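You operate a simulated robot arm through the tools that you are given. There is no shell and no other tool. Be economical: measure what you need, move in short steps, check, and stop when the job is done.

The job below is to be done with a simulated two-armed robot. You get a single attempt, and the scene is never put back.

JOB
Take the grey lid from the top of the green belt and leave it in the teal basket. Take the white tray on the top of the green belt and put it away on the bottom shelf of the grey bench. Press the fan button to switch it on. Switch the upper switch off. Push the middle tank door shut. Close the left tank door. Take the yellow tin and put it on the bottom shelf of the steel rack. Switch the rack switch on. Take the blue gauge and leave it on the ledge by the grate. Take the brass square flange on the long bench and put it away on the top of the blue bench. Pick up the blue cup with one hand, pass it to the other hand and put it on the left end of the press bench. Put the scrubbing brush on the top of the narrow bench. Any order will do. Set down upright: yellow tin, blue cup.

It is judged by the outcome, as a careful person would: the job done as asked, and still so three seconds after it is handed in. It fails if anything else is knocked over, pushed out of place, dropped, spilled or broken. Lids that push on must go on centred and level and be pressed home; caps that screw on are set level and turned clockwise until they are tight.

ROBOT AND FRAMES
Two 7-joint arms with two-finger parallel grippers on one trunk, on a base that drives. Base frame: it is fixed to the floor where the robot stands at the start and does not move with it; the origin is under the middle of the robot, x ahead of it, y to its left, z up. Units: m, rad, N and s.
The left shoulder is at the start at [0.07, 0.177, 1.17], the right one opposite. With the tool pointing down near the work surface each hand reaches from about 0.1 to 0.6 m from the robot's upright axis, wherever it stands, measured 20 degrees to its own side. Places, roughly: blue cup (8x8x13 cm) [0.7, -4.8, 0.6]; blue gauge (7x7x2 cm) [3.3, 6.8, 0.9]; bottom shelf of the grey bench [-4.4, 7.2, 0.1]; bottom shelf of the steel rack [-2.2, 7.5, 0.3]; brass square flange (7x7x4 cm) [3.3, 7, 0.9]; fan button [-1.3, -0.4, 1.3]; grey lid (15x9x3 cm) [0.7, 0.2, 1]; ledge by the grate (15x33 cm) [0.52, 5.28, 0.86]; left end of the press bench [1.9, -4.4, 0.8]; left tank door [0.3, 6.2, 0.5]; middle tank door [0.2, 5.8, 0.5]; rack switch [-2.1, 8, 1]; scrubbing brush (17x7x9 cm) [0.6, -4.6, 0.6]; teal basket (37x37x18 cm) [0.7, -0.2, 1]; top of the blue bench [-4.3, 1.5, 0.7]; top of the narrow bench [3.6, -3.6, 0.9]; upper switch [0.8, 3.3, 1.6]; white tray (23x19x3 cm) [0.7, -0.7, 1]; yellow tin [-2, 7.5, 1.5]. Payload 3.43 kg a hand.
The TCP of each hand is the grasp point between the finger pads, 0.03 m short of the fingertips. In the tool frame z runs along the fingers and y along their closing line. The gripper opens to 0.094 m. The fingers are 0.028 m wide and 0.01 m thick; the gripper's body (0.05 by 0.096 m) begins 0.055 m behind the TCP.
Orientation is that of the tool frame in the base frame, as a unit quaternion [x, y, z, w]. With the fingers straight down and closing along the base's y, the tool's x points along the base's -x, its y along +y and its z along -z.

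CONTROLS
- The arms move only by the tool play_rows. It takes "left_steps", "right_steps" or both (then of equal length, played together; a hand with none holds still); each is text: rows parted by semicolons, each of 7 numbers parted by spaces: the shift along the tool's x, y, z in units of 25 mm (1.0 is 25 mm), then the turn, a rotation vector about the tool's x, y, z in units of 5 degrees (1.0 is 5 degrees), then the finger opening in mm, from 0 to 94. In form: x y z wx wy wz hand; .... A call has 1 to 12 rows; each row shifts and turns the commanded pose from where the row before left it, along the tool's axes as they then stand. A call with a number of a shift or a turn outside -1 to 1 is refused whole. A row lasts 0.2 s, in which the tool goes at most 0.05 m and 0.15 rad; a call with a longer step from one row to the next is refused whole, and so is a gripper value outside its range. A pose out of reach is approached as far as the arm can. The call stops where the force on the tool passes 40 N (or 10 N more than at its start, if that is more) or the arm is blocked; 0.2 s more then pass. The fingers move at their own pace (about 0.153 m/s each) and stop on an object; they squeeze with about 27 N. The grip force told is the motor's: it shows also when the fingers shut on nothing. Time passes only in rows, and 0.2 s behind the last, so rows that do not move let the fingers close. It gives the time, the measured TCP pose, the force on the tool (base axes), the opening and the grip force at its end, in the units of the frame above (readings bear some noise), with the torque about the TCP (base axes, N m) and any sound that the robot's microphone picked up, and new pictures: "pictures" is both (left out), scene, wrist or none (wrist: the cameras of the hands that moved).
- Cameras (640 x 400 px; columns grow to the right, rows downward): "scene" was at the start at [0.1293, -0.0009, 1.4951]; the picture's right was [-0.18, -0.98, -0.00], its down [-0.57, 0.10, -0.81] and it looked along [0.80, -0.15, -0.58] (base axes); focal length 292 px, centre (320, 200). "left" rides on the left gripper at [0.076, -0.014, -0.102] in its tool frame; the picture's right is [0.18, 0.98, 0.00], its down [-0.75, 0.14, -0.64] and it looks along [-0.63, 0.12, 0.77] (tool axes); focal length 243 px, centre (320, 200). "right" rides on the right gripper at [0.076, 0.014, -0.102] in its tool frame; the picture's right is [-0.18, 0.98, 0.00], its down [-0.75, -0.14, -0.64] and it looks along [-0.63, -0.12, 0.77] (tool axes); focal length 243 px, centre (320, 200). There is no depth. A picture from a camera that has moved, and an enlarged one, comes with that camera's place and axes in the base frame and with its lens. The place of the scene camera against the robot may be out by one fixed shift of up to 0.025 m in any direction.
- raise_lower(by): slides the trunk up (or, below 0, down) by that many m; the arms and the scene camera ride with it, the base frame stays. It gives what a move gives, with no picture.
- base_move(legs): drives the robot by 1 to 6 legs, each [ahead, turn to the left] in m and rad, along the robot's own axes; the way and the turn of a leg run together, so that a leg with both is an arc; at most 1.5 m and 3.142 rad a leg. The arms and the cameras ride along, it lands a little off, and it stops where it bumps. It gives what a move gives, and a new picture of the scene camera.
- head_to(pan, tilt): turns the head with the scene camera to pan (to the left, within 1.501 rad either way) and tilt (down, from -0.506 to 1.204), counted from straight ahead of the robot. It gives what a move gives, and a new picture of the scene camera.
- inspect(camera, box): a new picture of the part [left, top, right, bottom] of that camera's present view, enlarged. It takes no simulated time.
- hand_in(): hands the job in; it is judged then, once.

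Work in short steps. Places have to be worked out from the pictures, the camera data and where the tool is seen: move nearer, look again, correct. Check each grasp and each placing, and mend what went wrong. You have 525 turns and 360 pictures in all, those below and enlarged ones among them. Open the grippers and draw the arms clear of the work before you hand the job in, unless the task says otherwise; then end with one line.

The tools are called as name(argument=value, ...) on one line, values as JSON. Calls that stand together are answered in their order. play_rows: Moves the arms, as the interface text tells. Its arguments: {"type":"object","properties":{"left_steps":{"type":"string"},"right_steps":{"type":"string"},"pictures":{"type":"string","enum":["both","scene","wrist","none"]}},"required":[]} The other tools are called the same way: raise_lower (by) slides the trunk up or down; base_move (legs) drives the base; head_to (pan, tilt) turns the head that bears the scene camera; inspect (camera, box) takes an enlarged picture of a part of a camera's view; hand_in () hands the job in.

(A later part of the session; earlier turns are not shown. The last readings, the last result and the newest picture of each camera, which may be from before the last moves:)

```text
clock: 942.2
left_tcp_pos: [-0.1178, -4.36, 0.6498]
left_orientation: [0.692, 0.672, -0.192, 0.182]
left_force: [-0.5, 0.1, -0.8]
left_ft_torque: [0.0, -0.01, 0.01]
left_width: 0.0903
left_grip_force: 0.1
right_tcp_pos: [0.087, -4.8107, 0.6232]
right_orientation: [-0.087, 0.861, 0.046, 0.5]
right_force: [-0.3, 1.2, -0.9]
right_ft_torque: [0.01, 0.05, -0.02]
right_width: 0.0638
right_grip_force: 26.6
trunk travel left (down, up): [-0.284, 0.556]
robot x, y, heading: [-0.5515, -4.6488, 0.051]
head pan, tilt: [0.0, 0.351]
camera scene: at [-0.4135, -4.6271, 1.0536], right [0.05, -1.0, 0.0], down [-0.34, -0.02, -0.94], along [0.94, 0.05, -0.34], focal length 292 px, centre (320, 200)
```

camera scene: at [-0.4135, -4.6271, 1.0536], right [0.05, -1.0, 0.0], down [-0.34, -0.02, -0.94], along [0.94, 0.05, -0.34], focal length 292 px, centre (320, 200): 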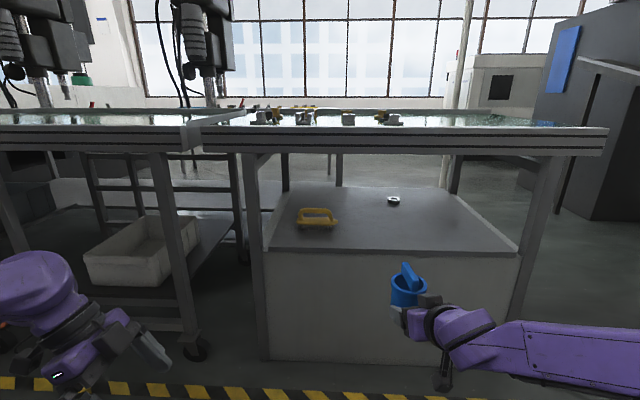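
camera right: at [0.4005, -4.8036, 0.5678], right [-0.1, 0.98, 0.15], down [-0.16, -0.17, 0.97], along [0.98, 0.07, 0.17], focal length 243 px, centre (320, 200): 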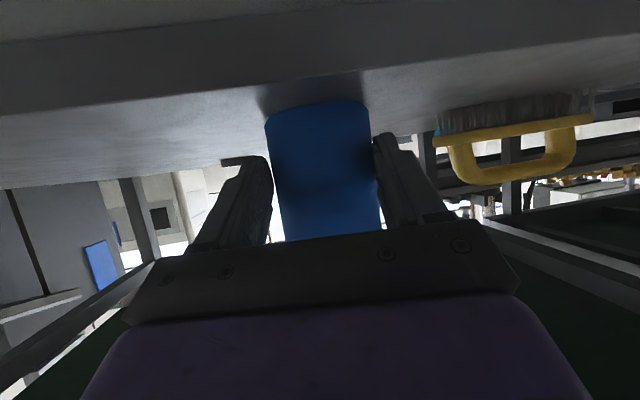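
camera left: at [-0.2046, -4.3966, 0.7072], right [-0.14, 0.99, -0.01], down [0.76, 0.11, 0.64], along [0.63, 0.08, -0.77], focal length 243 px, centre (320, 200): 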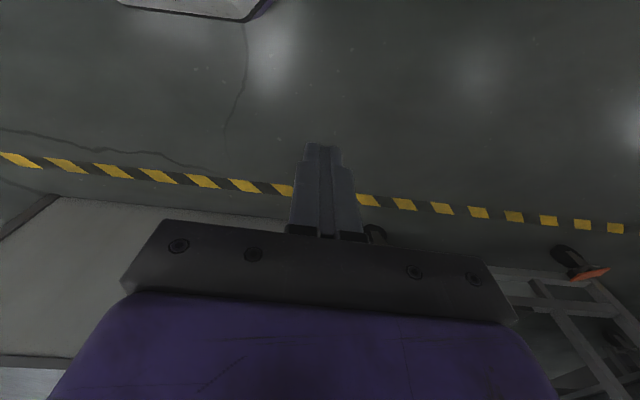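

I finish pitching the left hand and bring it beside the cup.

play_rows(left_steps="0 1 0 0 -1 0 90;0 1 0 0 -1 0 90;0 1 0 0 -1 0 90;0 1 0 0 -1 0 90;0 1 0 0 -1 0 90;0 1 0 0 -1 0 90;-0.5 1 0.87 0 0 0 90;-0.5 1 0.87 0 0 0 90;-0.5 0.8 0.87 0 0 0 80;-0.5 0 0.87 0 0 0 80", pictures="both")

```text
clock: 944.4
left_tcp_pos: [0.0987, -4.4689, 0.6492]
left_orientation: [0.618, 0.603, -0.364, 0.349]
left_force: [0.0, -1.1, 0.6]
left_ft_torque: [-0.01, 0.02, -0.01]
left_width: 0.0799
left_grip_force: 0.0
right_tcp_pos: [0.0877, -4.8117, 0.6241]
right_orientation: [-0.087, 0.86, 0.046, 0.5]
right_force: [0.2, 0.6, -0.7]
right_ft_torque: [0.01, 0.03, 0.0]
right_width: 0.0634
right_grip_force: 26.5
trunk travel left (down, up): [-0.284, 0.556]
robot x, y, heading: [-0.5458, -4.6498, 0.051]
head pan, tilt: [0.0, 0.351]
camera scene: at [-0.4136, -4.6276, 1.0537], right [0.05, -1.0, 0.0], down [-0.34, -0.02, -0.94], along [0.94, 0.05, -0.34], focal length 292 px, centre (320, 200)
camera left: at [0.0896, -4.341, 0.6322], right [0.98, 0.06, -0.17], down [0.15, 0.18, 0.97], along [0.09, -0.98, 0.17], focal length 243 px, centre (320, 200)
```

scene: 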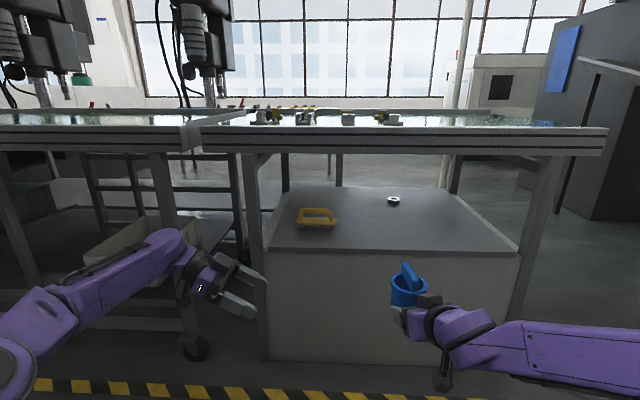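
left: 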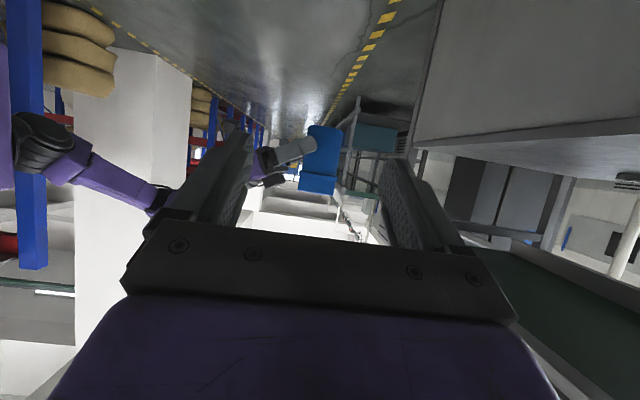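

I zoom on the cup in the left camera to check its pose.

inspect(camera="left", box=[240, 100, 400, 220])

```text
3.33 times, centred on (320, 160) of left
camera zoom: at [0.0896, -4.341, 0.6322], right [0.98, 0.06, -0.17], down [0.15, 0.18, 0.97], along [0.09, -0.98, 0.17], focal length 809 px, centre (320, 333)
```

zoom: 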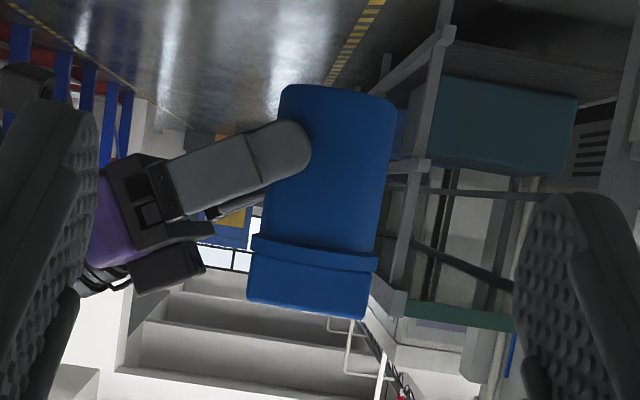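

Cup body spans z≈0.577–0.665 and sits where expected. I approach with the left hand (opening 84 mm) along its direction, stopping short to check.

play_rows(left_steps="-0.56 0.11 0.97 0 0 0 84;-0.56 0.11 0.97 0 0 0 84;-0.56 0.11 0.97 0 0 0 84;-0.56 0.11 0.97 0 0 0 84;-0.56 0.11 0.97 0 0 0 84;-0.56 0.11 0.97 0 0 0 84;-0.56 0.11 0.97 0 0 0 84;-0.56 0.11 0.97 0 0 0 84;-0.56 0.11 0.97 0 0 0 84", pictures="both")

```text
clock: 946.4
left_tcp_pos: [0.1043, -4.72, 0.6451]
left_orientation: [0.618, 0.603, -0.363, 0.35]
left_force: [-1.0, -0.6, -0.2]
left_ft_torque: [-0.02, -0.02, 0.03]
left_width: 0.0842
left_grip_force: 0.0
left hand out of reach, approached as far as the arm can: row 9
right_tcp_pos: [0.0875, -4.8101, 0.6227]
right_orientation: [-0.087, 0.861, 0.046, 0.499]
right_force: [0.1, 0.6, -0.8]
right_ft_torque: [-0.01, 0.04, 0.01]
right_width: 0.0636
right_grip_force: 27.2
trunk travel left (down, up): [-0.284, 0.556]
robot x, y, heading: [-0.549, -4.6509, 0.051]
head pan, tilt: [0.0, 0.351]
camera scene: at [-0.414, -4.6273, 1.0538], right [0.05, -1.0, 0.0], down [-0.34, -0.02, -0.94], along [0.94, 0.05, -0.34], focal length 292 px, centre (320, 200)
camera left: at [0.0948, -4.5935, 0.6283], right [0.98, 0.06, -0.17], down [0.15, 0.19, 0.97], along [0.09, -0.98, 0.17], focal length 243 px, centre (320, 200)
```

scene: 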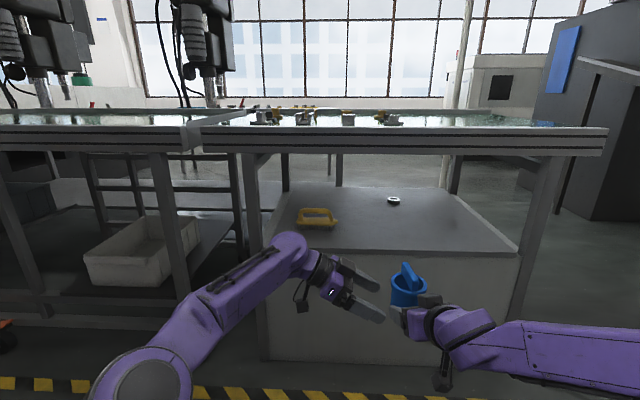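
left: 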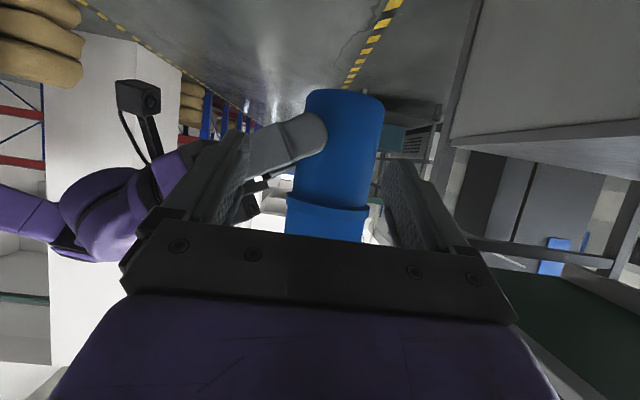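

The left arm is at its limit, so I bring the cup to it with the right hand: 6 cm left first, then check.

play_rows(right_steps="0.05 0.8 0.03 0 0 0 40;0.05 0.8 0.03 0 0 0 40;0.05 0.8 0.03 0 0 0 40;0 0 0 0 0 0 40", left_steps="0 0 0 0 0 0 84;0 0 0 0 0 0 84;0 0 0 0 0 0 84;0 0 0 0 0 0 84", pictures="both")

```text
clock: 946.9
left_tcp_pos: [0.1076, -4.7136, 0.6427]
left_orientation: [0.62, 0.605, -0.358, 0.35]
left_force: [-1.5, 2.2, 0.2]
left_ft_torque: [0.04, -0.02, -0.18]
left_width: 0.0848
left_grip_force: 0.6
right_tcp_pos: [0.0853, -4.7889, 0.621]
right_orientation: [-0.079, 0.86, 0.039, 0.502]
right_force: [1.6, -3.4, -1.5]
right_ft_torque: [0.04, 0.06, 0.03]
right_width: 0.0634
right_grip_force: 26.5
trunk travel left (down, up): [-0.284, 0.556]
robot x, y, heading: [-0.5505, -4.65, 0.054]
head pan, tilt: [0.0, 0.351]
stopped in row 2 (left hand): the force on the tool passed its limit at 51 N (the readings are from after the stop); the commanded pose is now the measured one
camera scene: at [-0.4135, -4.6276, 1.0536], right [0.05, -1.0, 0.0], down [-0.34, -0.02, -0.94], along [0.94, 0.05, -0.34], focal length 292 px, centre (320, 200)
camera right: at [-0.0425, -4.7972, 0.6048], right [-0.09, 0.99, 0.15], down [-0.16, -0.16, 0.97], along [0.98, 0.06, 0.17], focal length 243 px, centre (320, 200)
camera left: at [0.0976, -4.5863, 0.6275], right [0.98, 0.07, -0.16], down [0.14, 0.17, 0.97], along [0.09, -0.98, 0.16], focal length 243 px, centre (320, 200)
```

scene: 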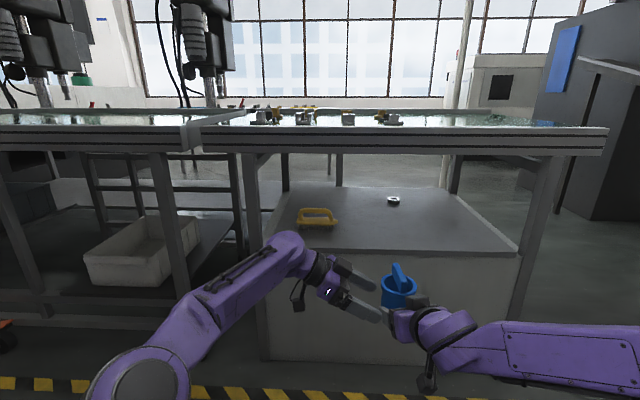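
right: 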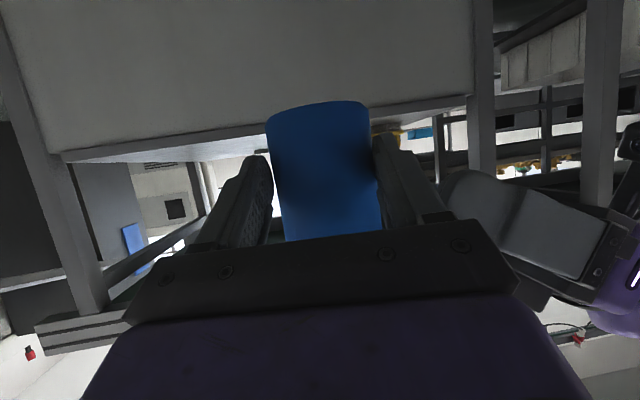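
left: 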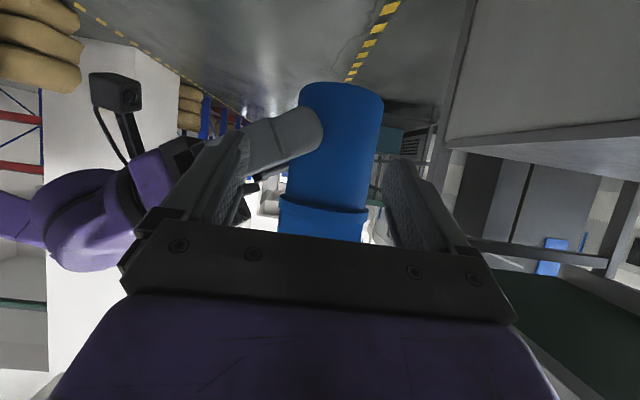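

The left fingertip met the right's finger because I approached horizontally. The approach must be along the left hand's 30° slope: I back the cup off, lower it 6 cm and shift it 1.3 cm.

play_rows(right_steps="0.1 -0.6 -0.1 0 0 0 40;0.1 -0.6 -0.1 0 0 0 40;0.8 0 0.4 0 0 0 40;0.8 0 0.35 0 0 0 40;0.64 0 0.27 0 0 0 40;0 0 0 0 0 0 40", pictures="both")

```text
clock: 948.3
left_tcp_pos: [0.1074, -4.7129, 0.6429]
left_orientation: [0.62, 0.605, -0.358, 0.349]
left_force: [0.3, 0.0, -0.6]
left_ft_torque: [-0.01, 0.0, -0.01]
left_width: 0.0841
left_grip_force: 0.0
right_tcp_pos: [0.079, -4.8205, 0.5587]
right_orientation: [-0.081, 0.861, 0.04, 0.501]
right_force: [0.5, -0.3, -0.8]
right_ft_torque: [0.0, 0.03, 0.0]
right_width: 0.0638
right_grip_force: 27.1
trunk travel left (down, up): [-0.284, 0.556]
robot x, y, heading: [-0.5503, -4.6523, 0.054]
head pan, tilt: [0.0, 0.351]
camera scene: at [-0.4135, -4.6275, 1.0536], right [0.05, -1.0, 0.0], down [-0.34, -0.02, -0.94], along [0.94, 0.05, -0.34], focal length 292 px, centre (320, 200)
camera right: at [-0.0494, -4.8294, 0.5433], right [-0.09, 0.99, 0.15], down [-0.16, -0.16, 0.97], along [0.98, 0.06, 0.17], focal length 243 px, centre (320, 200)
```

scene: 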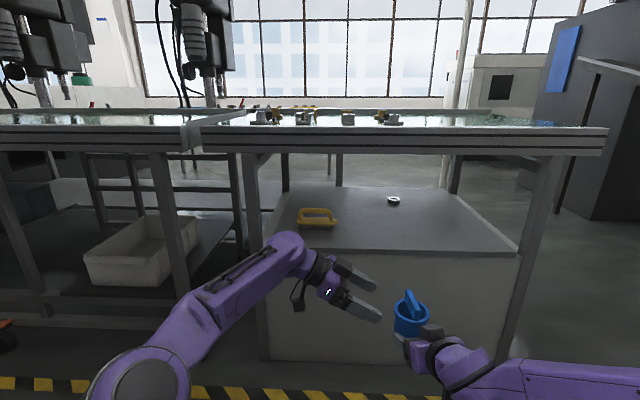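
right: 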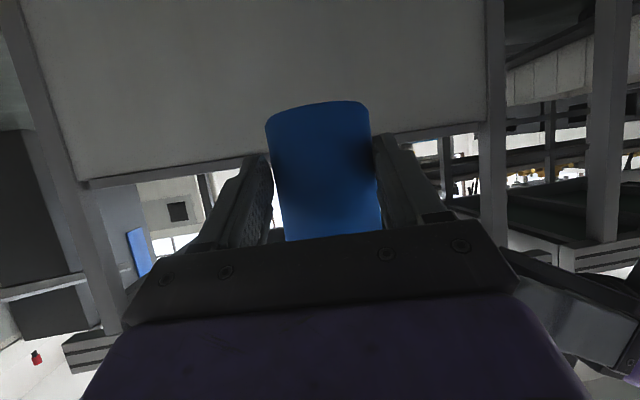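

Now I bring the cup up along the left hand's slope into its open fingers (4 of 5 steps), then look.

play_rows(right_steps="-0.43 0.8 -0.18 0 0 0 40;-0.43 0.8 -0.18 0 0 0 40;-0.43 0.8 -0.18 0 0 0 40;-0.43 0.8 -0.18 0 0 0 40;0 0 0 0 0 0 40", left_steps="0 0 0 0 0 0 84;0 0 0 0 0 0 84;0 0 0 0 0 0 84;0 0 0 0 0 0 84;0 0 0 0 0 0 84", pictures="both")

```text
clock: 949.5
left_tcp_pos: [0.1065, -4.7139, 0.6424]
left_orientation: [0.62, 0.605, -0.358, 0.349]
left_force: [0.8, 0.2, 0.0]
left_ft_torque: [0.01, 0.02, -0.04]
left_width: 0.0842
left_grip_force: 0.1
right_tcp_pos: [0.0704, -4.7419, 0.6043]
right_orientation: [-0.081, 0.861, 0.04, 0.501]
right_force: [0.7, 0.0, 0.0]
right_ft_torque: [-0.04, 0.02, 0.02]
right_width: 0.0632
right_grip_force: 27.5
trunk travel left (down, up): [-0.284, 0.556]
robot x, y, heading: [-0.5474, -4.6511, 0.049]
head pan, tilt: [0.0, 0.351]
camera scene: at [-0.4135, -4.6274, 1.0536], right [0.05, -1.0, 0.0], down [-0.34, -0.02, -0.94], along [0.94, 0.05, -0.34], focal length 292 px, centre (320, 200)
camera right: at [-0.0575, -4.7501, 0.5894], right [-0.09, 0.99, 0.15], down [-0.16, -0.16, 0.97], along [0.98, 0.06, 0.17], focal length 243 px, centre (320, 200)
camera left: at [0.0975, -4.5866, 0.6275], right [0.98, 0.07, -0.16], down [0.15, 0.18, 0.97], along [0.09, -0.98, 0.16], focal length 243 px, centre (320, 200)
```

scene: 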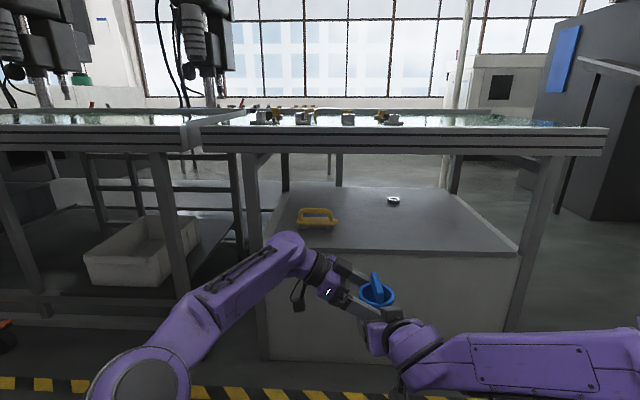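
right: 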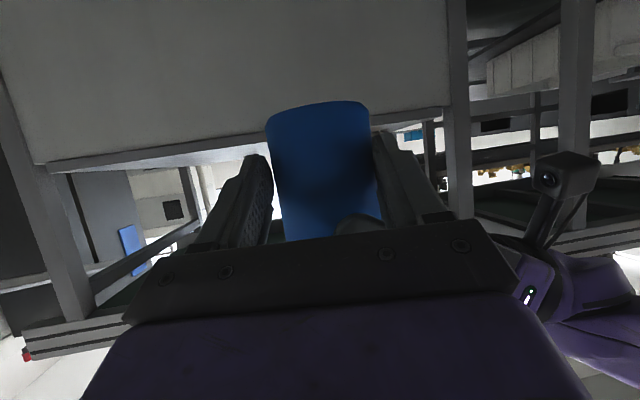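
left: 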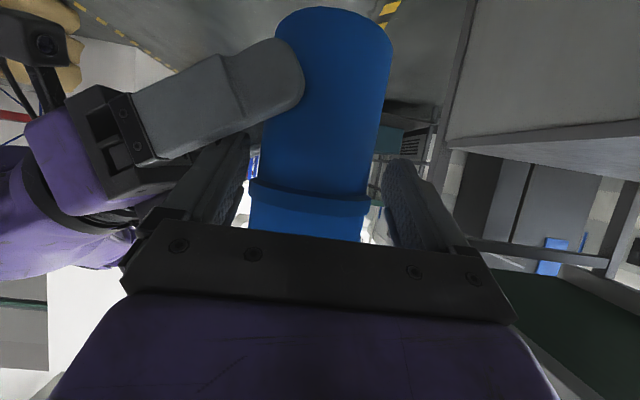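

The cup is between the left fingers with no contact. One more step, then close the left hand.

play_rows(right_steps="-0.43 0.8 -0.18 0 0 0 40;0 0 0 0 0 0 40;0 0 0 0 0 0 40;0 0 0 0 0 0 40;0 0 0 0 0 0 40", left_steps="0 0 0 0 0 0 84;0 0 0 0 0 0 70;0 0 0 0 0 0 55;0 0 0 0 0 0 45;0 0 0 0 0 0 45", pictures="both")

```text
clock: 950.7
left_tcp_pos: [0.1082, -4.7124, 0.6429]
left_orientation: [0.62, 0.605, -0.358, 0.349]
left_force: [1.1, 1.8, 0.4]
left_ft_torque: [-0.01, 0.05, 0.2]
left_width: 0.0751
left_grip_force: 26.9
right_tcp_pos: [0.0678, -4.721, 0.6154]
right_orientation: [-0.08, 0.861, 0.039, 0.501]
right_force: [0.4, -2.6, -1.6]
right_ft_torque: [0.06, -0.03, -0.28]
right_width: 0.0606
right_grip_force: 27.0
trunk travel left (down, up): [-0.284, 0.556]
robot x, y, heading: [-0.5507, -4.6495, 0.049]
head pan, tilt: [0.0, 0.351]
camera scene: at [-0.4135, -4.6274, 1.0536], right [0.05, -1.0, 0.0], down [-0.34, -0.02, -0.94], along [0.94, 0.05, -0.34], focal length 292 px, centre (320, 200)
camera right: at [-0.0599, -4.7297, 0.6001], right [-0.09, 0.99, 0.15], down [-0.16, -0.16, 0.97], along [0.98, 0.06, 0.17], focal length 243 px, centre (320, 200)
camera left: at [0.0975, -4.5865, 0.6274], right [0.98, 0.07, -0.16], down [0.15, 0.18, 0.97], along [0.09, -0.98, 0.16], focal length 243 px, centre (320, 200)
```

scene: 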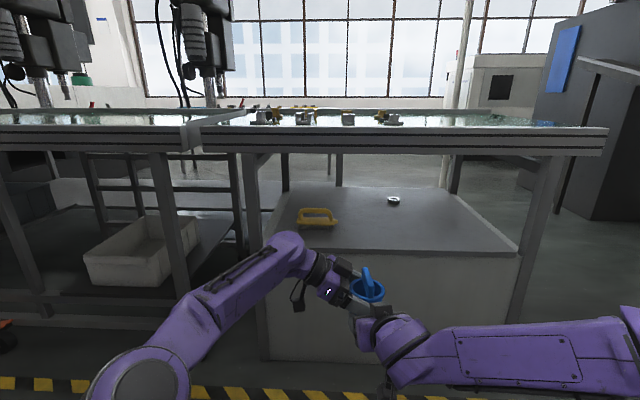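
right: 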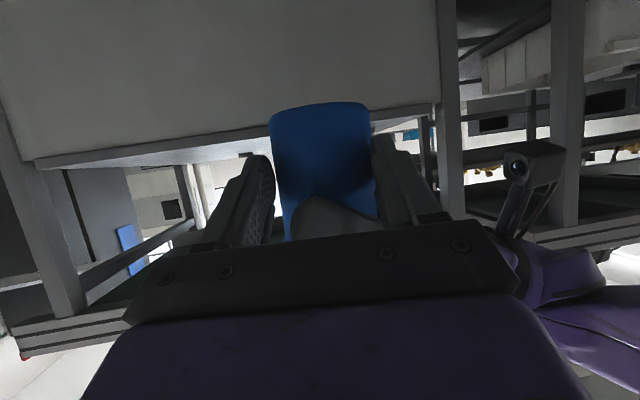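
left: 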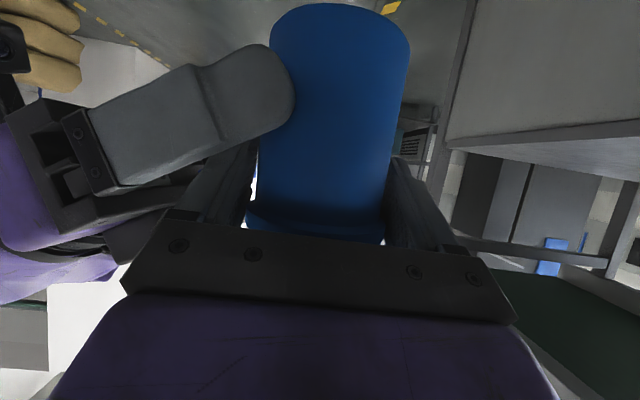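

The left hand has the cup's rim. I open the right slightly and withdraw it straight along its own axis.

play_rows(right_steps="0 0 0 0 0 0 70;0 0 0 0 0 0 76;0 0 -0.5 0 0 0 76;0 0 -1 0 0 0 76;0 0 -1 0 0 0 76;0 0 -1 0 0 0 76;0 0 -1 0 0 0 76", left_steps="0 0 0 0 0 0 45;0 0 0 0 0 0 45;0 0 0 0 0 0 45;0 0 0 0 0 0 45;0 0 0 0 0 0 45;0 0 0 0 0 0 45;0 0 0 0 0 0 45", pictures="both")

```text
clock: 952.3
left_tcp_pos: [0.1064, -4.713, 0.6434]
left_orientation: [0.62, 0.604, -0.358, 0.35]
left_force: [-0.6, -0.7, -0.6]
left_ft_torque: [0.01, 0.01, -0.02]
left_width: 0.0753
left_grip_force: 26.9
right_tcp_pos: [-0.0289, -4.7382, 0.6704]
right_orientation: [-0.08, 0.86, 0.039, 0.502]
right_force: [0.2, 0.7, 0.7]
right_ft_torque: [0.01, 0.02, 0.0]
right_width: 0.0762
right_grip_force: 0.0
trunk travel left (down, up): [-0.284, 0.556]
robot x, y, heading: [-0.5484, -4.6471, 0.058]
head pan, tilt: [0.0, 0.351]
camera scene: at [-0.4139, -4.6274, 1.0537], right [0.05, -1.0, 0.0], down [-0.34, -0.02, -0.94], along [0.94, 0.05, -0.34], focal length 292 px, centre (320, 200)
camera right: at [-0.1576, -4.746, 0.655], right [-0.09, 0.99, 0.15], down [-0.16, -0.16, 0.97], along [0.98, 0.06, 0.17], focal length 243 px, centre (320, 200)
camera left: at [0.0973, -4.5866, 0.6278], right [0.98, 0.07, -0.16], down [0.15, 0.18, 0.97], along [0.09, -0.98, 0.16], focal length 243 px, centre (320, 200)
```

scene: 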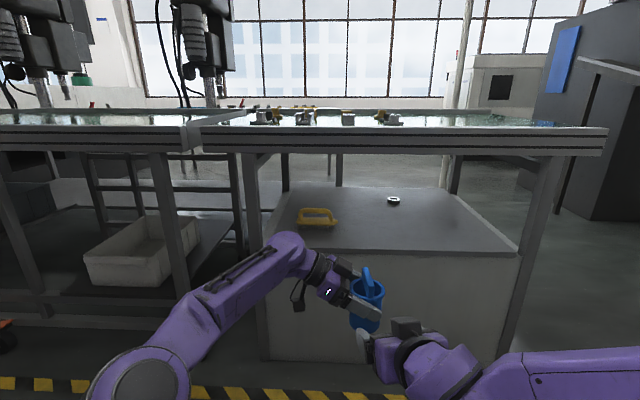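
right: 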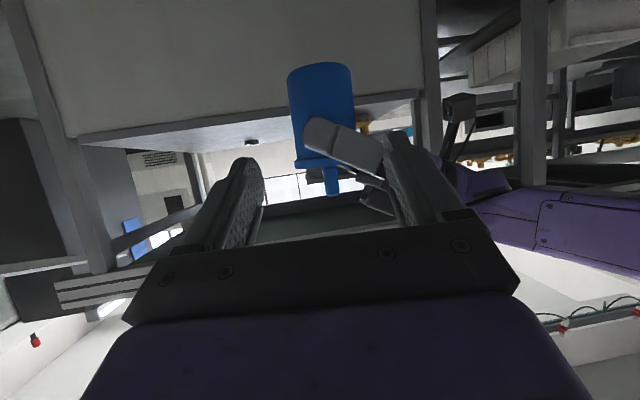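
left: 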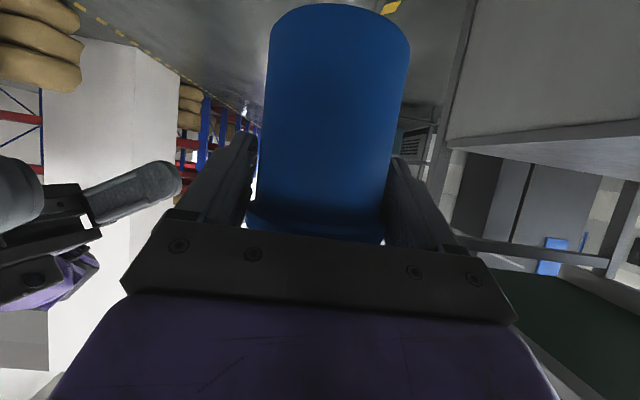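

The cup is now in the left hand. I raise the trunk and drive south in the aisle to look for the way round to the press bench.

raise_lower(by=0.4)

base_move(legs=[[0, -1.62], [1.4, 0]])

head_to(pan=1.2, tilt=0.35)

```text
clock: 956.1
left_tcp_pos: [0.1063, -4.7145, 1.0433]
left_orientation: [0.62, 0.605, -0.358, 0.35]
left_force: [-0.4, -0.2, -0.9]
left_ft_torque: [0.0, 0.0, 0.01]
left_width: 0.0753
left_grip_force: 26.9
right_tcp_pos: [-0.0289, -4.7373, 1.0707]
right_orientation: [-0.081, 0.86, 0.04, 0.502]
right_force: [-0.4, 0.2, -0.8]
right_ft_torque: [-0.01, 0.0, -0.02]
right_width: 0.076
right_grip_force: 0.0
trunk travel left (down, up): [-0.684, 0.156]
robot x, y, heading: [-0.5518, -4.6498, 0.052]
head pan, tilt: [0.0, 0.351]
```

```text
clock: 967.2
left_tcp_pos: [-0.7086, -6.7302, 1.0428]
left_orientation: [0.864, -0.049, -0.5, -0.028]
left_force: [-0.2, 0.5, -1.0]
left_ft_torque: [-0.02, -0.02, -0.02]
left_width: 0.0751
left_grip_force: 27.0
right_tcp_pos: [-0.7213, -6.5928, 1.0707]
right_orientation: [0.58, 0.641, -0.343, 0.368]
right_force: [1.5, 0.4, -0.7]
right_ft_torque: [-0.04, 0.02, -0.01]
right_width: 0.0761
right_grip_force: 0.1
trunk travel left (down, up): [-0.684, 0.156]
robot x, y, heading: [-0.5936, -6.0826, -1.614]
head pan, tilt: [0.0, 0.351]
camera scene: at [-0.6005, -6.2101, 1.4536], right [-1.0, 0.04, 0.0], down [0.01, 0.34, -0.94], along [-0.03, -0.94, -0.34], focal length 292 px, centre (320, 200)
```

scene: 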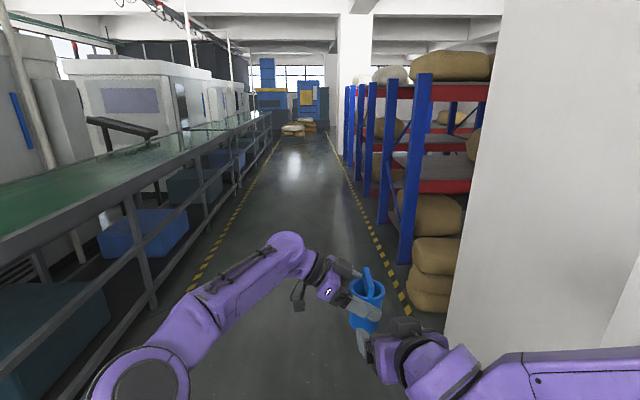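

```text
clock: 968.6
left_tcp_pos: [-0.7087, -6.7298, 1.0415]
left_orientation: [0.865, -0.048, -0.499, -0.028]
left_force: [0.7, -0.3, -0.9]
left_ft_torque: [-0.02, 0.0, -0.01]
left_width: 0.0749
left_grip_force: 27.5
right_tcp_pos: [-0.7212, -6.5929, 1.0705]
right_orientation: [0.58, 0.641, -0.343, 0.368]
right_force: [-0.3, 0.0, -0.4]
right_ft_torque: [0.02, -0.02, 0.01]
right_width: 0.076
right_grip_force: 0.0
trunk travel left (down, up): [-0.684, 0.156]
robot x, y, heading: [-0.5886, -6.0797, -1.612]
head pan, tilt: [1.201, 0.351]
camera scene: at [-0.5116, -6.154, 1.4537], right [-0.4, -0.92, 0.0], down [-0.32, 0.14, -0.94], along [0.86, -0.37, -0.34], focal length 292 px, centre (320, 200)
```

scene: 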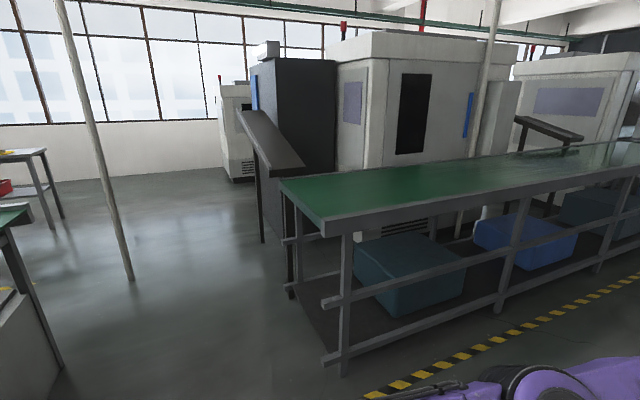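

There's a cross passage (y≈-5.6…-6.6), with a pole at about (2.0, -5.5). I drive east along y≈-5.98 and then up the east side of the press bench.

base_move(legs=[[0, 1.65], [1.1, -0.03], [1.1, 0], [1.1, 0]])

head_to(pan=0.9, tilt=0.3)

```text
clock: 988.9
left_tcp_pos: [3.3707, -5.9519, 1.043]
left_orientation: [0.614, 0.611, -0.355, 0.353]
left_force: [0.1, -0.1, -0.5]
left_ft_torque: [0.0, -0.01, -0.01]
left_width: 0.0749
left_grip_force: 26.8
right_tcp_pos: [3.2348, -5.9786, 1.0708]
right_orientation: [-0.09, 0.859, 0.045, 0.501]
right_force: [0.6, 0.5, -0.4]
right_ft_torque: [-0.02, -0.02, -0.02]
right_width: 0.0761
right_grip_force: 0.1
trunk travel left (down, up): [-0.684, 0.156]
robot x, y, heading: [2.7158, -5.9016, 0.075]
head pan, tilt: [1.201, 0.351]
camera scene: at [2.7834, -5.7941, 1.4537], right [0.96, -0.29, 0.0], down [-0.1, -0.33, -0.94], along [0.28, 0.9, -0.34], focal length 292 px, centre (320, 200)
```

scene: 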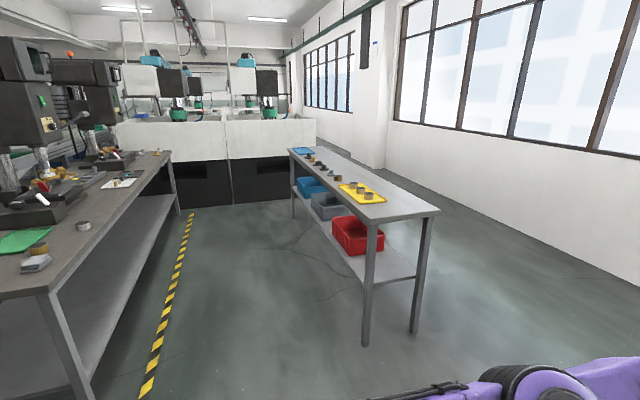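

```text
clock: 989.6
left_tcp_pos: [3.3706, -5.952, 1.0417]
left_orientation: [0.614, 0.611, -0.354, 0.353]
left_force: [0.5, -1.1, -1.7]
left_ft_torque: [-0.04, 0.01, -0.01]
left_width: 0.0748
left_grip_force: 26.9
right_tcp_pos: [3.2349, -5.9771, 1.07]
right_orientation: [-0.09, 0.86, 0.045, 0.501]
right_force: [-0.5, 0.9, -0.8]
right_ft_torque: [-0.03, -0.01, 0.02]
right_width: 0.0761
right_grip_force: 0.0
trunk travel left (down, up): [-0.684, 0.156]
robot x, y, heading: [2.7147, -5.9022, 0.074]
head pan, tilt: [0.901, 0.3]
camera scene: at [2.8085, -5.8059, 1.4584], right [0.83, -0.56, 0.0], down [-0.17, -0.24, -0.96], along [0.54, 0.79, -0.3], focal length 292 px, centre (320, 200)
```

scene: 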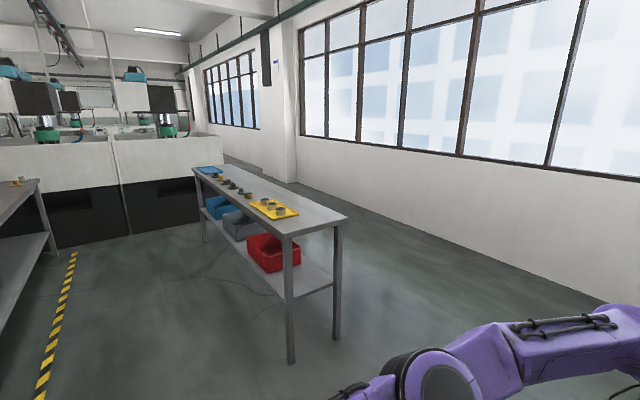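

From the east side I can place the cup at about (1.95, -4.60), at the free south (left) end. I drive up to y≈-4.70 and face -x.

base_move(legs=[[0, 1.5], [1.2, 0], [0, 1.57]])

head_to(pan=0, tilt=0.7)

```text
clock: 1003.2
left_tcp_pos: [2.0627, -4.6241, 1.0426]
left_orientation: [-0.593, 0.631, 0.342, 0.364]
left_force: [0.7, -0.6, -1.0]
left_ft_torque: [0.0, 0.0, -0.02]
left_width: 0.0745
left_grip_force: 27.0
right_tcp_pos: [2.1991, -4.6065, 1.0707]
right_orientation: [0.862, 0.064, -0.503, 0.029]
right_force: [0.5, 0.1, -0.5]
right_ft_torque: [0.0, -0.02, 0.03]
right_width: 0.076
right_grip_force: 0.1
trunk travel left (down, up): [-0.684, 0.156]
robot x, y, heading: [2.7166, -4.7145, -3.128]
head pan, tilt: [0.901, 0.3]
camera scene: at [2.6009, -4.7728, 1.4584], right [-0.79, 0.61, 0.0], down [0.18, 0.23, -0.96], along [-0.58, -0.76, -0.3], focal length 292 px, centre (320, 200)
```

scene: 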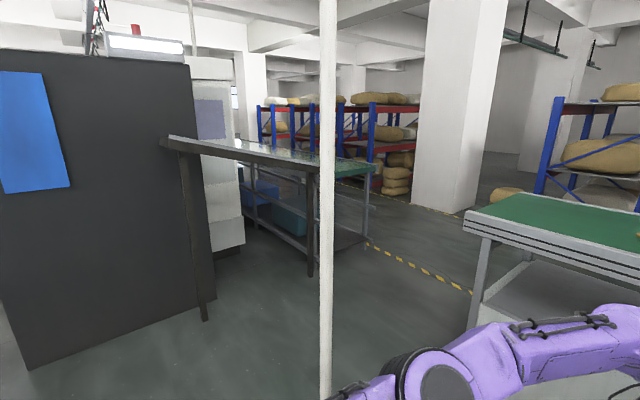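

```text
clock: 1004.4
left_tcp_pos: [2.0629, -4.6245, 1.0433]
left_orientation: [-0.593, 0.631, 0.343, 0.365]
left_force: [-1.5, 0.1, -0.7]
left_ft_torque: [0.01, -0.03, -0.05]
left_width: 0.0743
left_grip_force: 26.8
right_tcp_pos: [2.1995, -4.605, 1.0698]
right_orientation: [0.862, 0.065, -0.502, 0.031]
right_force: [-0.3, -0.1, 0.2]
right_ft_torque: [-0.04, 0.0, 0.01]
right_width: 0.076
right_grip_force: 0.1
trunk travel left (down, up): [-0.684, 0.156]
robot x, y, heading: [2.7176, -4.7125, -3.132]
head pan, tilt: [0.0, 0.7]
camera scene: at [2.573, -4.7, 1.4223], right [-0.01, 1.0, 0.0], down [0.64, 0.01, -0.77], along [-0.76, -0.01, -0.64], focal length 292 px, centre (320, 200)
```

scene: 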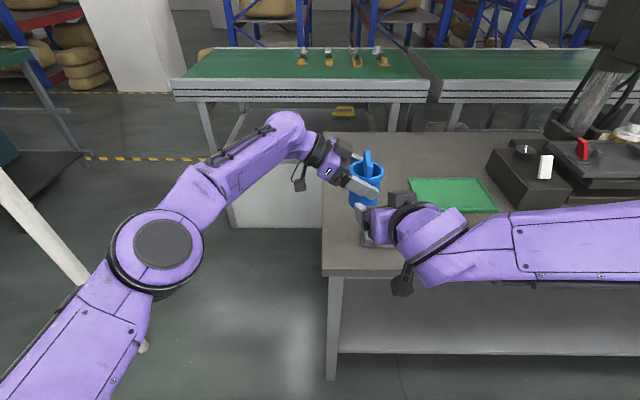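

I pull the right hand back out of the way, then move ahead 0.1 m and lower.

play_rows(right_steps="-0.5 -0.5 -1 0 0 0 40;-0.5 -0.5 -1 0 0 0 0;-0.5 -0.5 -1 0 0 0 0;-0.5 -0.5 -1 0 0 0 0;-0.5 -0.5 -1 0 0 0 0;-0.5 -0.5 -1 0 0 0 0", pictures="none")

base_move(legs=[[0.09, 0]])

raise_lower(by=-0.12)

play_rows(left_steps="0 0 0 0 0 0 45", pictures="both")

```text
clock: 1005.8
left_tcp_pos: [2.0619, -4.6232, 1.0426]
left_orientation: [-0.593, 0.631, 0.343, 0.364]
left_force: [0.0, 0.0, -1.0]
left_ft_torque: [0.0, 0.0, -0.01]
left_width: 0.0742
left_grip_force: 27.2
right_tcp_pos: [2.2809, -4.5181, 1.2105]
right_orientation: [0.862, 0.065, -0.502, 0.031]
right_force: [0.6, -0.6, 0.0]
right_ft_torque: [-0.06, -0.01, 0.01]
right_width: 0.0
right_grip_force: 27.2
trunk travel left (down, up): [-0.684, 0.156]
robot x, y, heading: [2.7175, -4.714, -3.133]
head pan, tilt: [0.0, 0.7]
```

```text
clock: 1006.9
left_tcp_pos: [1.9713, -4.6245, 1.0425]
left_orientation: [-0.592, 0.631, 0.343, 0.364]
left_force: [-0.7, 0.0, -1.4]
left_ft_torque: [-0.03, 0.01, 0.02]
left_width: 0.0747
left_grip_force: 26.7
right_tcp_pos: [2.1898, -4.5193, 1.2115]
right_orientation: [0.862, 0.063, -0.502, 0.03]
right_force: [0.0, 0.6, 0.8]
right_ft_torque: [0.02, 0.02, -0.01]
right_width: 0.0
right_grip_force: 26.6
trunk travel left (down, up): [-0.684, 0.156]
robot x, y, heading: [2.6226, -4.7147, -3.132]
head pan, tilt: [0.0, 0.7]
camera scene: at [2.4823, -4.7005, 1.4223], right [-0.01, 1.0, 0.0], down [0.64, 0.01, -0.76], along [-0.76, -0.01, -0.64], focal length 292 px, centre (320, 200)
```

scene: 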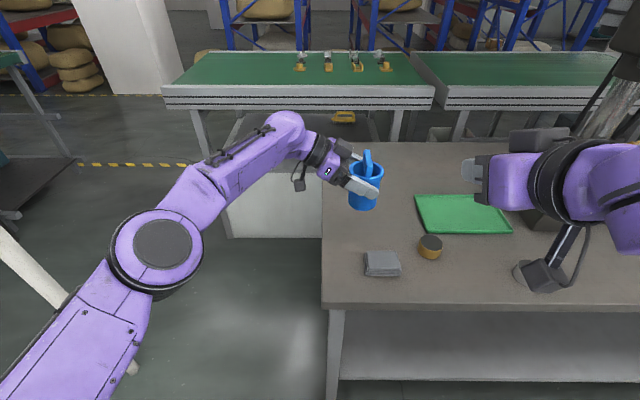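

```text
clock: 1008.4
left_tcp_pos: [1.9705, -4.6247, 0.9227]
left_orientation: [-0.592, 0.632, 0.343, 0.365]
left_force: [0.3, -0.1, -1.5]
left_ft_torque: [0.03, -0.02, -0.02]
left_width: 0.0745
left_grip_force: 27.4
right_tcp_pos: [2.1895, -4.5197, 1.091]
right_orientation: [0.862, 0.065, -0.502, 0.03]
right_force: [0.4, 0.7, -0.4]
right_ft_torque: [0.01, 0.0, 0.03]
right_width: 0.0001
right_grip_force: 26.8
trunk travel left (down, up): [-0.564, 0.276]
robot x, y, heading: [2.6255, -4.7091, -3.133]
head pan, tilt: [0.0, 0.7]
```

```text
clock: 1008.8
left_tcp_pos: [1.9714, -4.6255, 0.9221]
left_orientation: [-0.593, 0.631, 0.342, 0.365]
left_force: [0.6, 1.1, -1.1]
left_ft_torque: [0.02, 0.0, -0.02]
left_width: 0.0744
left_grip_force: 27.3
right_tcp_pos: [2.1896, -4.5202, 1.0917]
right_orientation: [0.862, 0.063, -0.503, 0.029]
right_force: [-0.2, 0.0, 0.3]
right_ft_torque: [-0.01, 0.03, 0.02]
right_width: 0.0
right_grip_force: 27.2
trunk travel left (down, up): [-0.564, 0.276]
robot x, y, heading: [2.6267, -4.7128, -3.128]
head pan, tilt: [0.0, 0.7]
camera scene: at [2.4821, -4.7006, 1.3023], right [-0.01, 1.0, 0.0], down [0.64, 0.01, -0.76], along [-0.76, -0.01, -0.64], focal length 292 px, centre (320, 200)
camera left: at [1.9783, -4.7525, 0.9076], right [-0.99, -0.03, -0.16], down [-0.15, -0.17, 0.97], along [-0.05, 0.98, 0.16], focal length 243 px, centre (320, 200)
```

scene: 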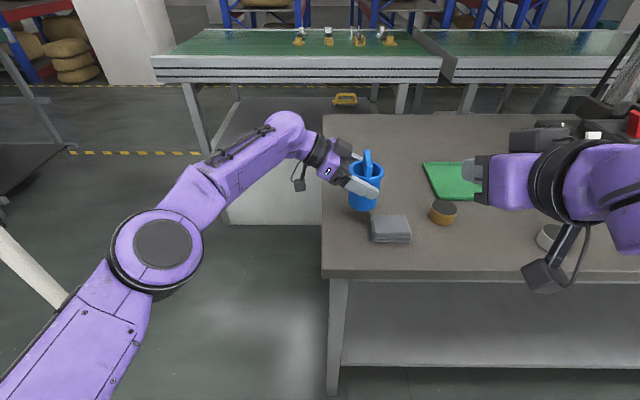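
left: 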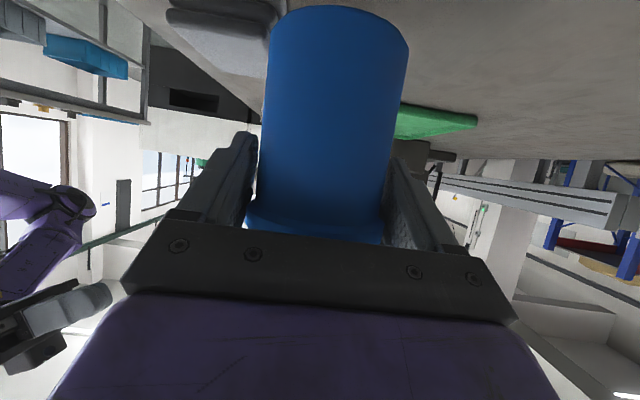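

A grey block sits at x 1.965–2.055, y -4.59…-4.495. I move 7 cm further ahead with a slight right turn so the cup goes to about (1.90, -4.60), clear of it.

base_move(legs=[[0.07, -0.04]])

raise_lower(by=-0.045)

play_rows(left_steps="0 0 0 0 0 0 45", pictures="both")

```text
clock: 1009.8
left_tcp_pos: [1.9025, -4.5983, 0.9213]
left_orientation: [-0.58, 0.644, 0.334, 0.372]
left_force: [-0.4, 0.0, -0.9]
left_ft_torque: [0.03, -0.01, -0.01]
left_width: 0.0743
left_grip_force: 26.6
right_tcp_pos: [2.1276, -4.5022, 1.0905]
right_orientation: [0.863, 0.046, -0.503, 0.019]
right_force: [0.2, -0.2, -1.1]
right_ft_torque: [0.0, -0.02, 0.05]
right_width: 0.0003
right_grip_force: 26.6
trunk travel left (down, up): [-0.564, 0.276]
robot x, y, heading: [2.5499, -4.7122, 3.114]
head pan, tilt: [0.0, 0.7]
camera scene: at [2.4109, -4.6943, 1.3021], right [0.03, 1.0, 0.0], down [0.64, -0.02, -0.76], along [-0.76, 0.02, -0.65], focal length 292 px, centre (320, 200)
```

scene: 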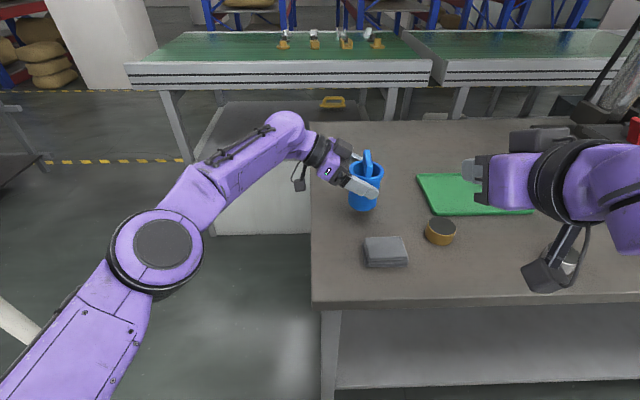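

```text
clock: 1010.7
left_tcp_pos: [1.9064, -4.5986, 0.8792]
left_orientation: [-0.58, 0.642, 0.338, 0.37]
left_force: [-1.6, -1.0, 17.5]
left_ft_torque: [0.2, -0.11, 0.04]
left_width: 0.0671
left_grip_force: 27.0
right_tcp_pos: [2.1304, -4.5024, 1.0464]
right_orientation: [0.862, 0.046, -0.504, 0.018]
right_force: [-0.2, -0.1, -0.4]
right_ft_torque: [0.03, 0.02, -0.02]
right_width: 0.0
right_grip_force: 26.8
trunk travel left (down, up): [-0.519, 0.321]
robot x, y, heading: [2.5562, -4.7093, 3.115]
head pan, tilt: [0.0, 0.7]
```

```text
clock: 1011.1
left_tcp_pos: [1.9066, -4.5988, 0.8806]
left_orientation: [-0.579, 0.643, 0.336, 0.371]
left_force: [-1.7, -0.8, 20.8]
left_ft_torque: [0.09, -0.1, 0.16]
left_width: 0.067
left_grip_force: 27.1
right_tcp_pos: [2.1311, -4.5024, 1.0473]
right_orientation: [0.862, 0.046, -0.504, 0.018]
right_force: [0.0, 0.4, 0.2]
right_ft_torque: [-0.02, 0.02, 0.01]
right_width: 0.0
right_grip_force: 27.5
trunk travel left (down, up): [-0.519, 0.321]
robot x, y, heading: [2.5549, -4.7144, 3.111]
head pan, tilt: [0.0, 0.7]
camera scene: at [2.4152, -4.6953, 1.2577], right [0.03, 1.0, 0.0], down [0.64, -0.02, -0.77], along [-0.77, 0.02, -0.64], focal length 292 px, centre (320, 200)
camera left: at [1.9091, -4.7262, 0.8651], right [-0.99, 0.01, -0.16], down [-0.16, -0.17, 0.97], along [-0.02, 0.99, 0.17], focal length 243 px, centre (320, 200)
```

scene: 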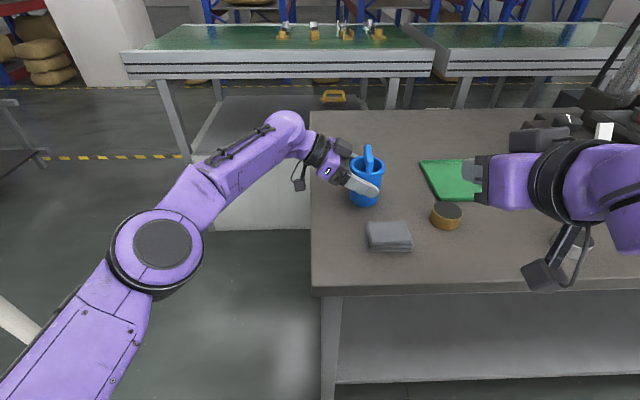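
left: 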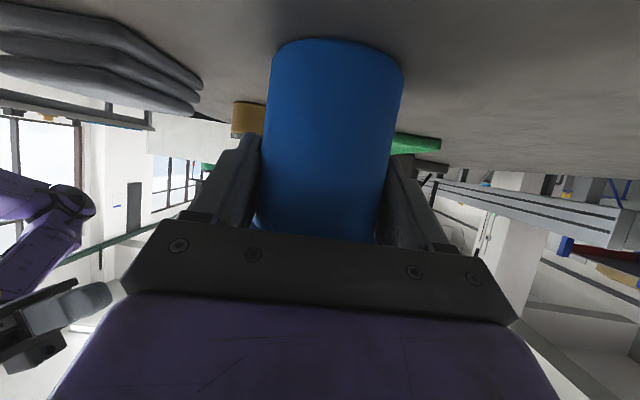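

The cup rests on the bench. I relieve the pressure, open the fingers, and withdraw along the hand's axis.

play_rows(left_steps="-0.08 0 -0.05 0 0 0 60;-0.05 0 -0.03 0 0 0 70;0 0 0 0 0 0 84;0 0 0 0 0 0 88;0 0 -0.5 0 0 0 88;0 0 -1 0 0 0 88;0 0 -1 0 0 0 88;0 0 -1 0 0 0 88", pictures="both")

```text
clock: 1012.9
left_tcp_pos: [1.8972, -4.6747, 0.9255]
left_orientation: [-0.58, 0.643, 0.335, 0.372]
left_force: [-0.3, -0.2, -0.8]
left_ft_torque: [-0.04, -0.02, 0.0]
left_width: 0.088
left_grip_force: 0.1
right_tcp_pos: [2.128, -4.502, 1.0462]
right_orientation: [0.863, 0.047, -0.503, 0.02]
right_force: [0.7, 0.0, 0.1]
right_ft_torque: [0.01, 0.05, 0.01]
right_width: 0.0002
right_grip_force: 27.1
trunk travel left (down, up): [-0.519, 0.321]
robot x, y, heading: [2.5551, -4.7131, 3.112]
head pan, tilt: [0.0, 0.7]
camera scene: at [2.4127, -4.6952, 1.2573], right [0.03, 1.0, 0.0], down [0.64, -0.02, -0.77], along [-0.76, 0.02, -0.64], focal length 292 px, centre (320, 200)
camera left: at [1.8995, -4.802, 0.9095], right [-0.99, 0.01, -0.16], down [-0.16, -0.16, 0.97], along [-0.01, 0.99, 0.16], focal length 243 px, centre (320, 200)
```

scene: 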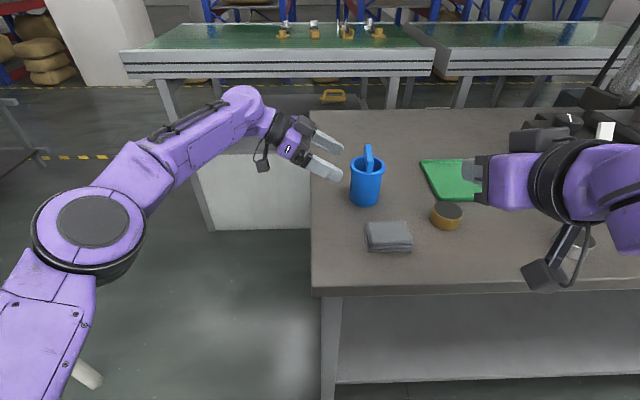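
left: 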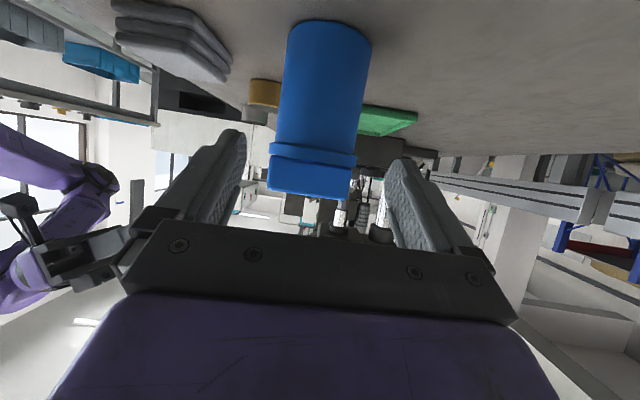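

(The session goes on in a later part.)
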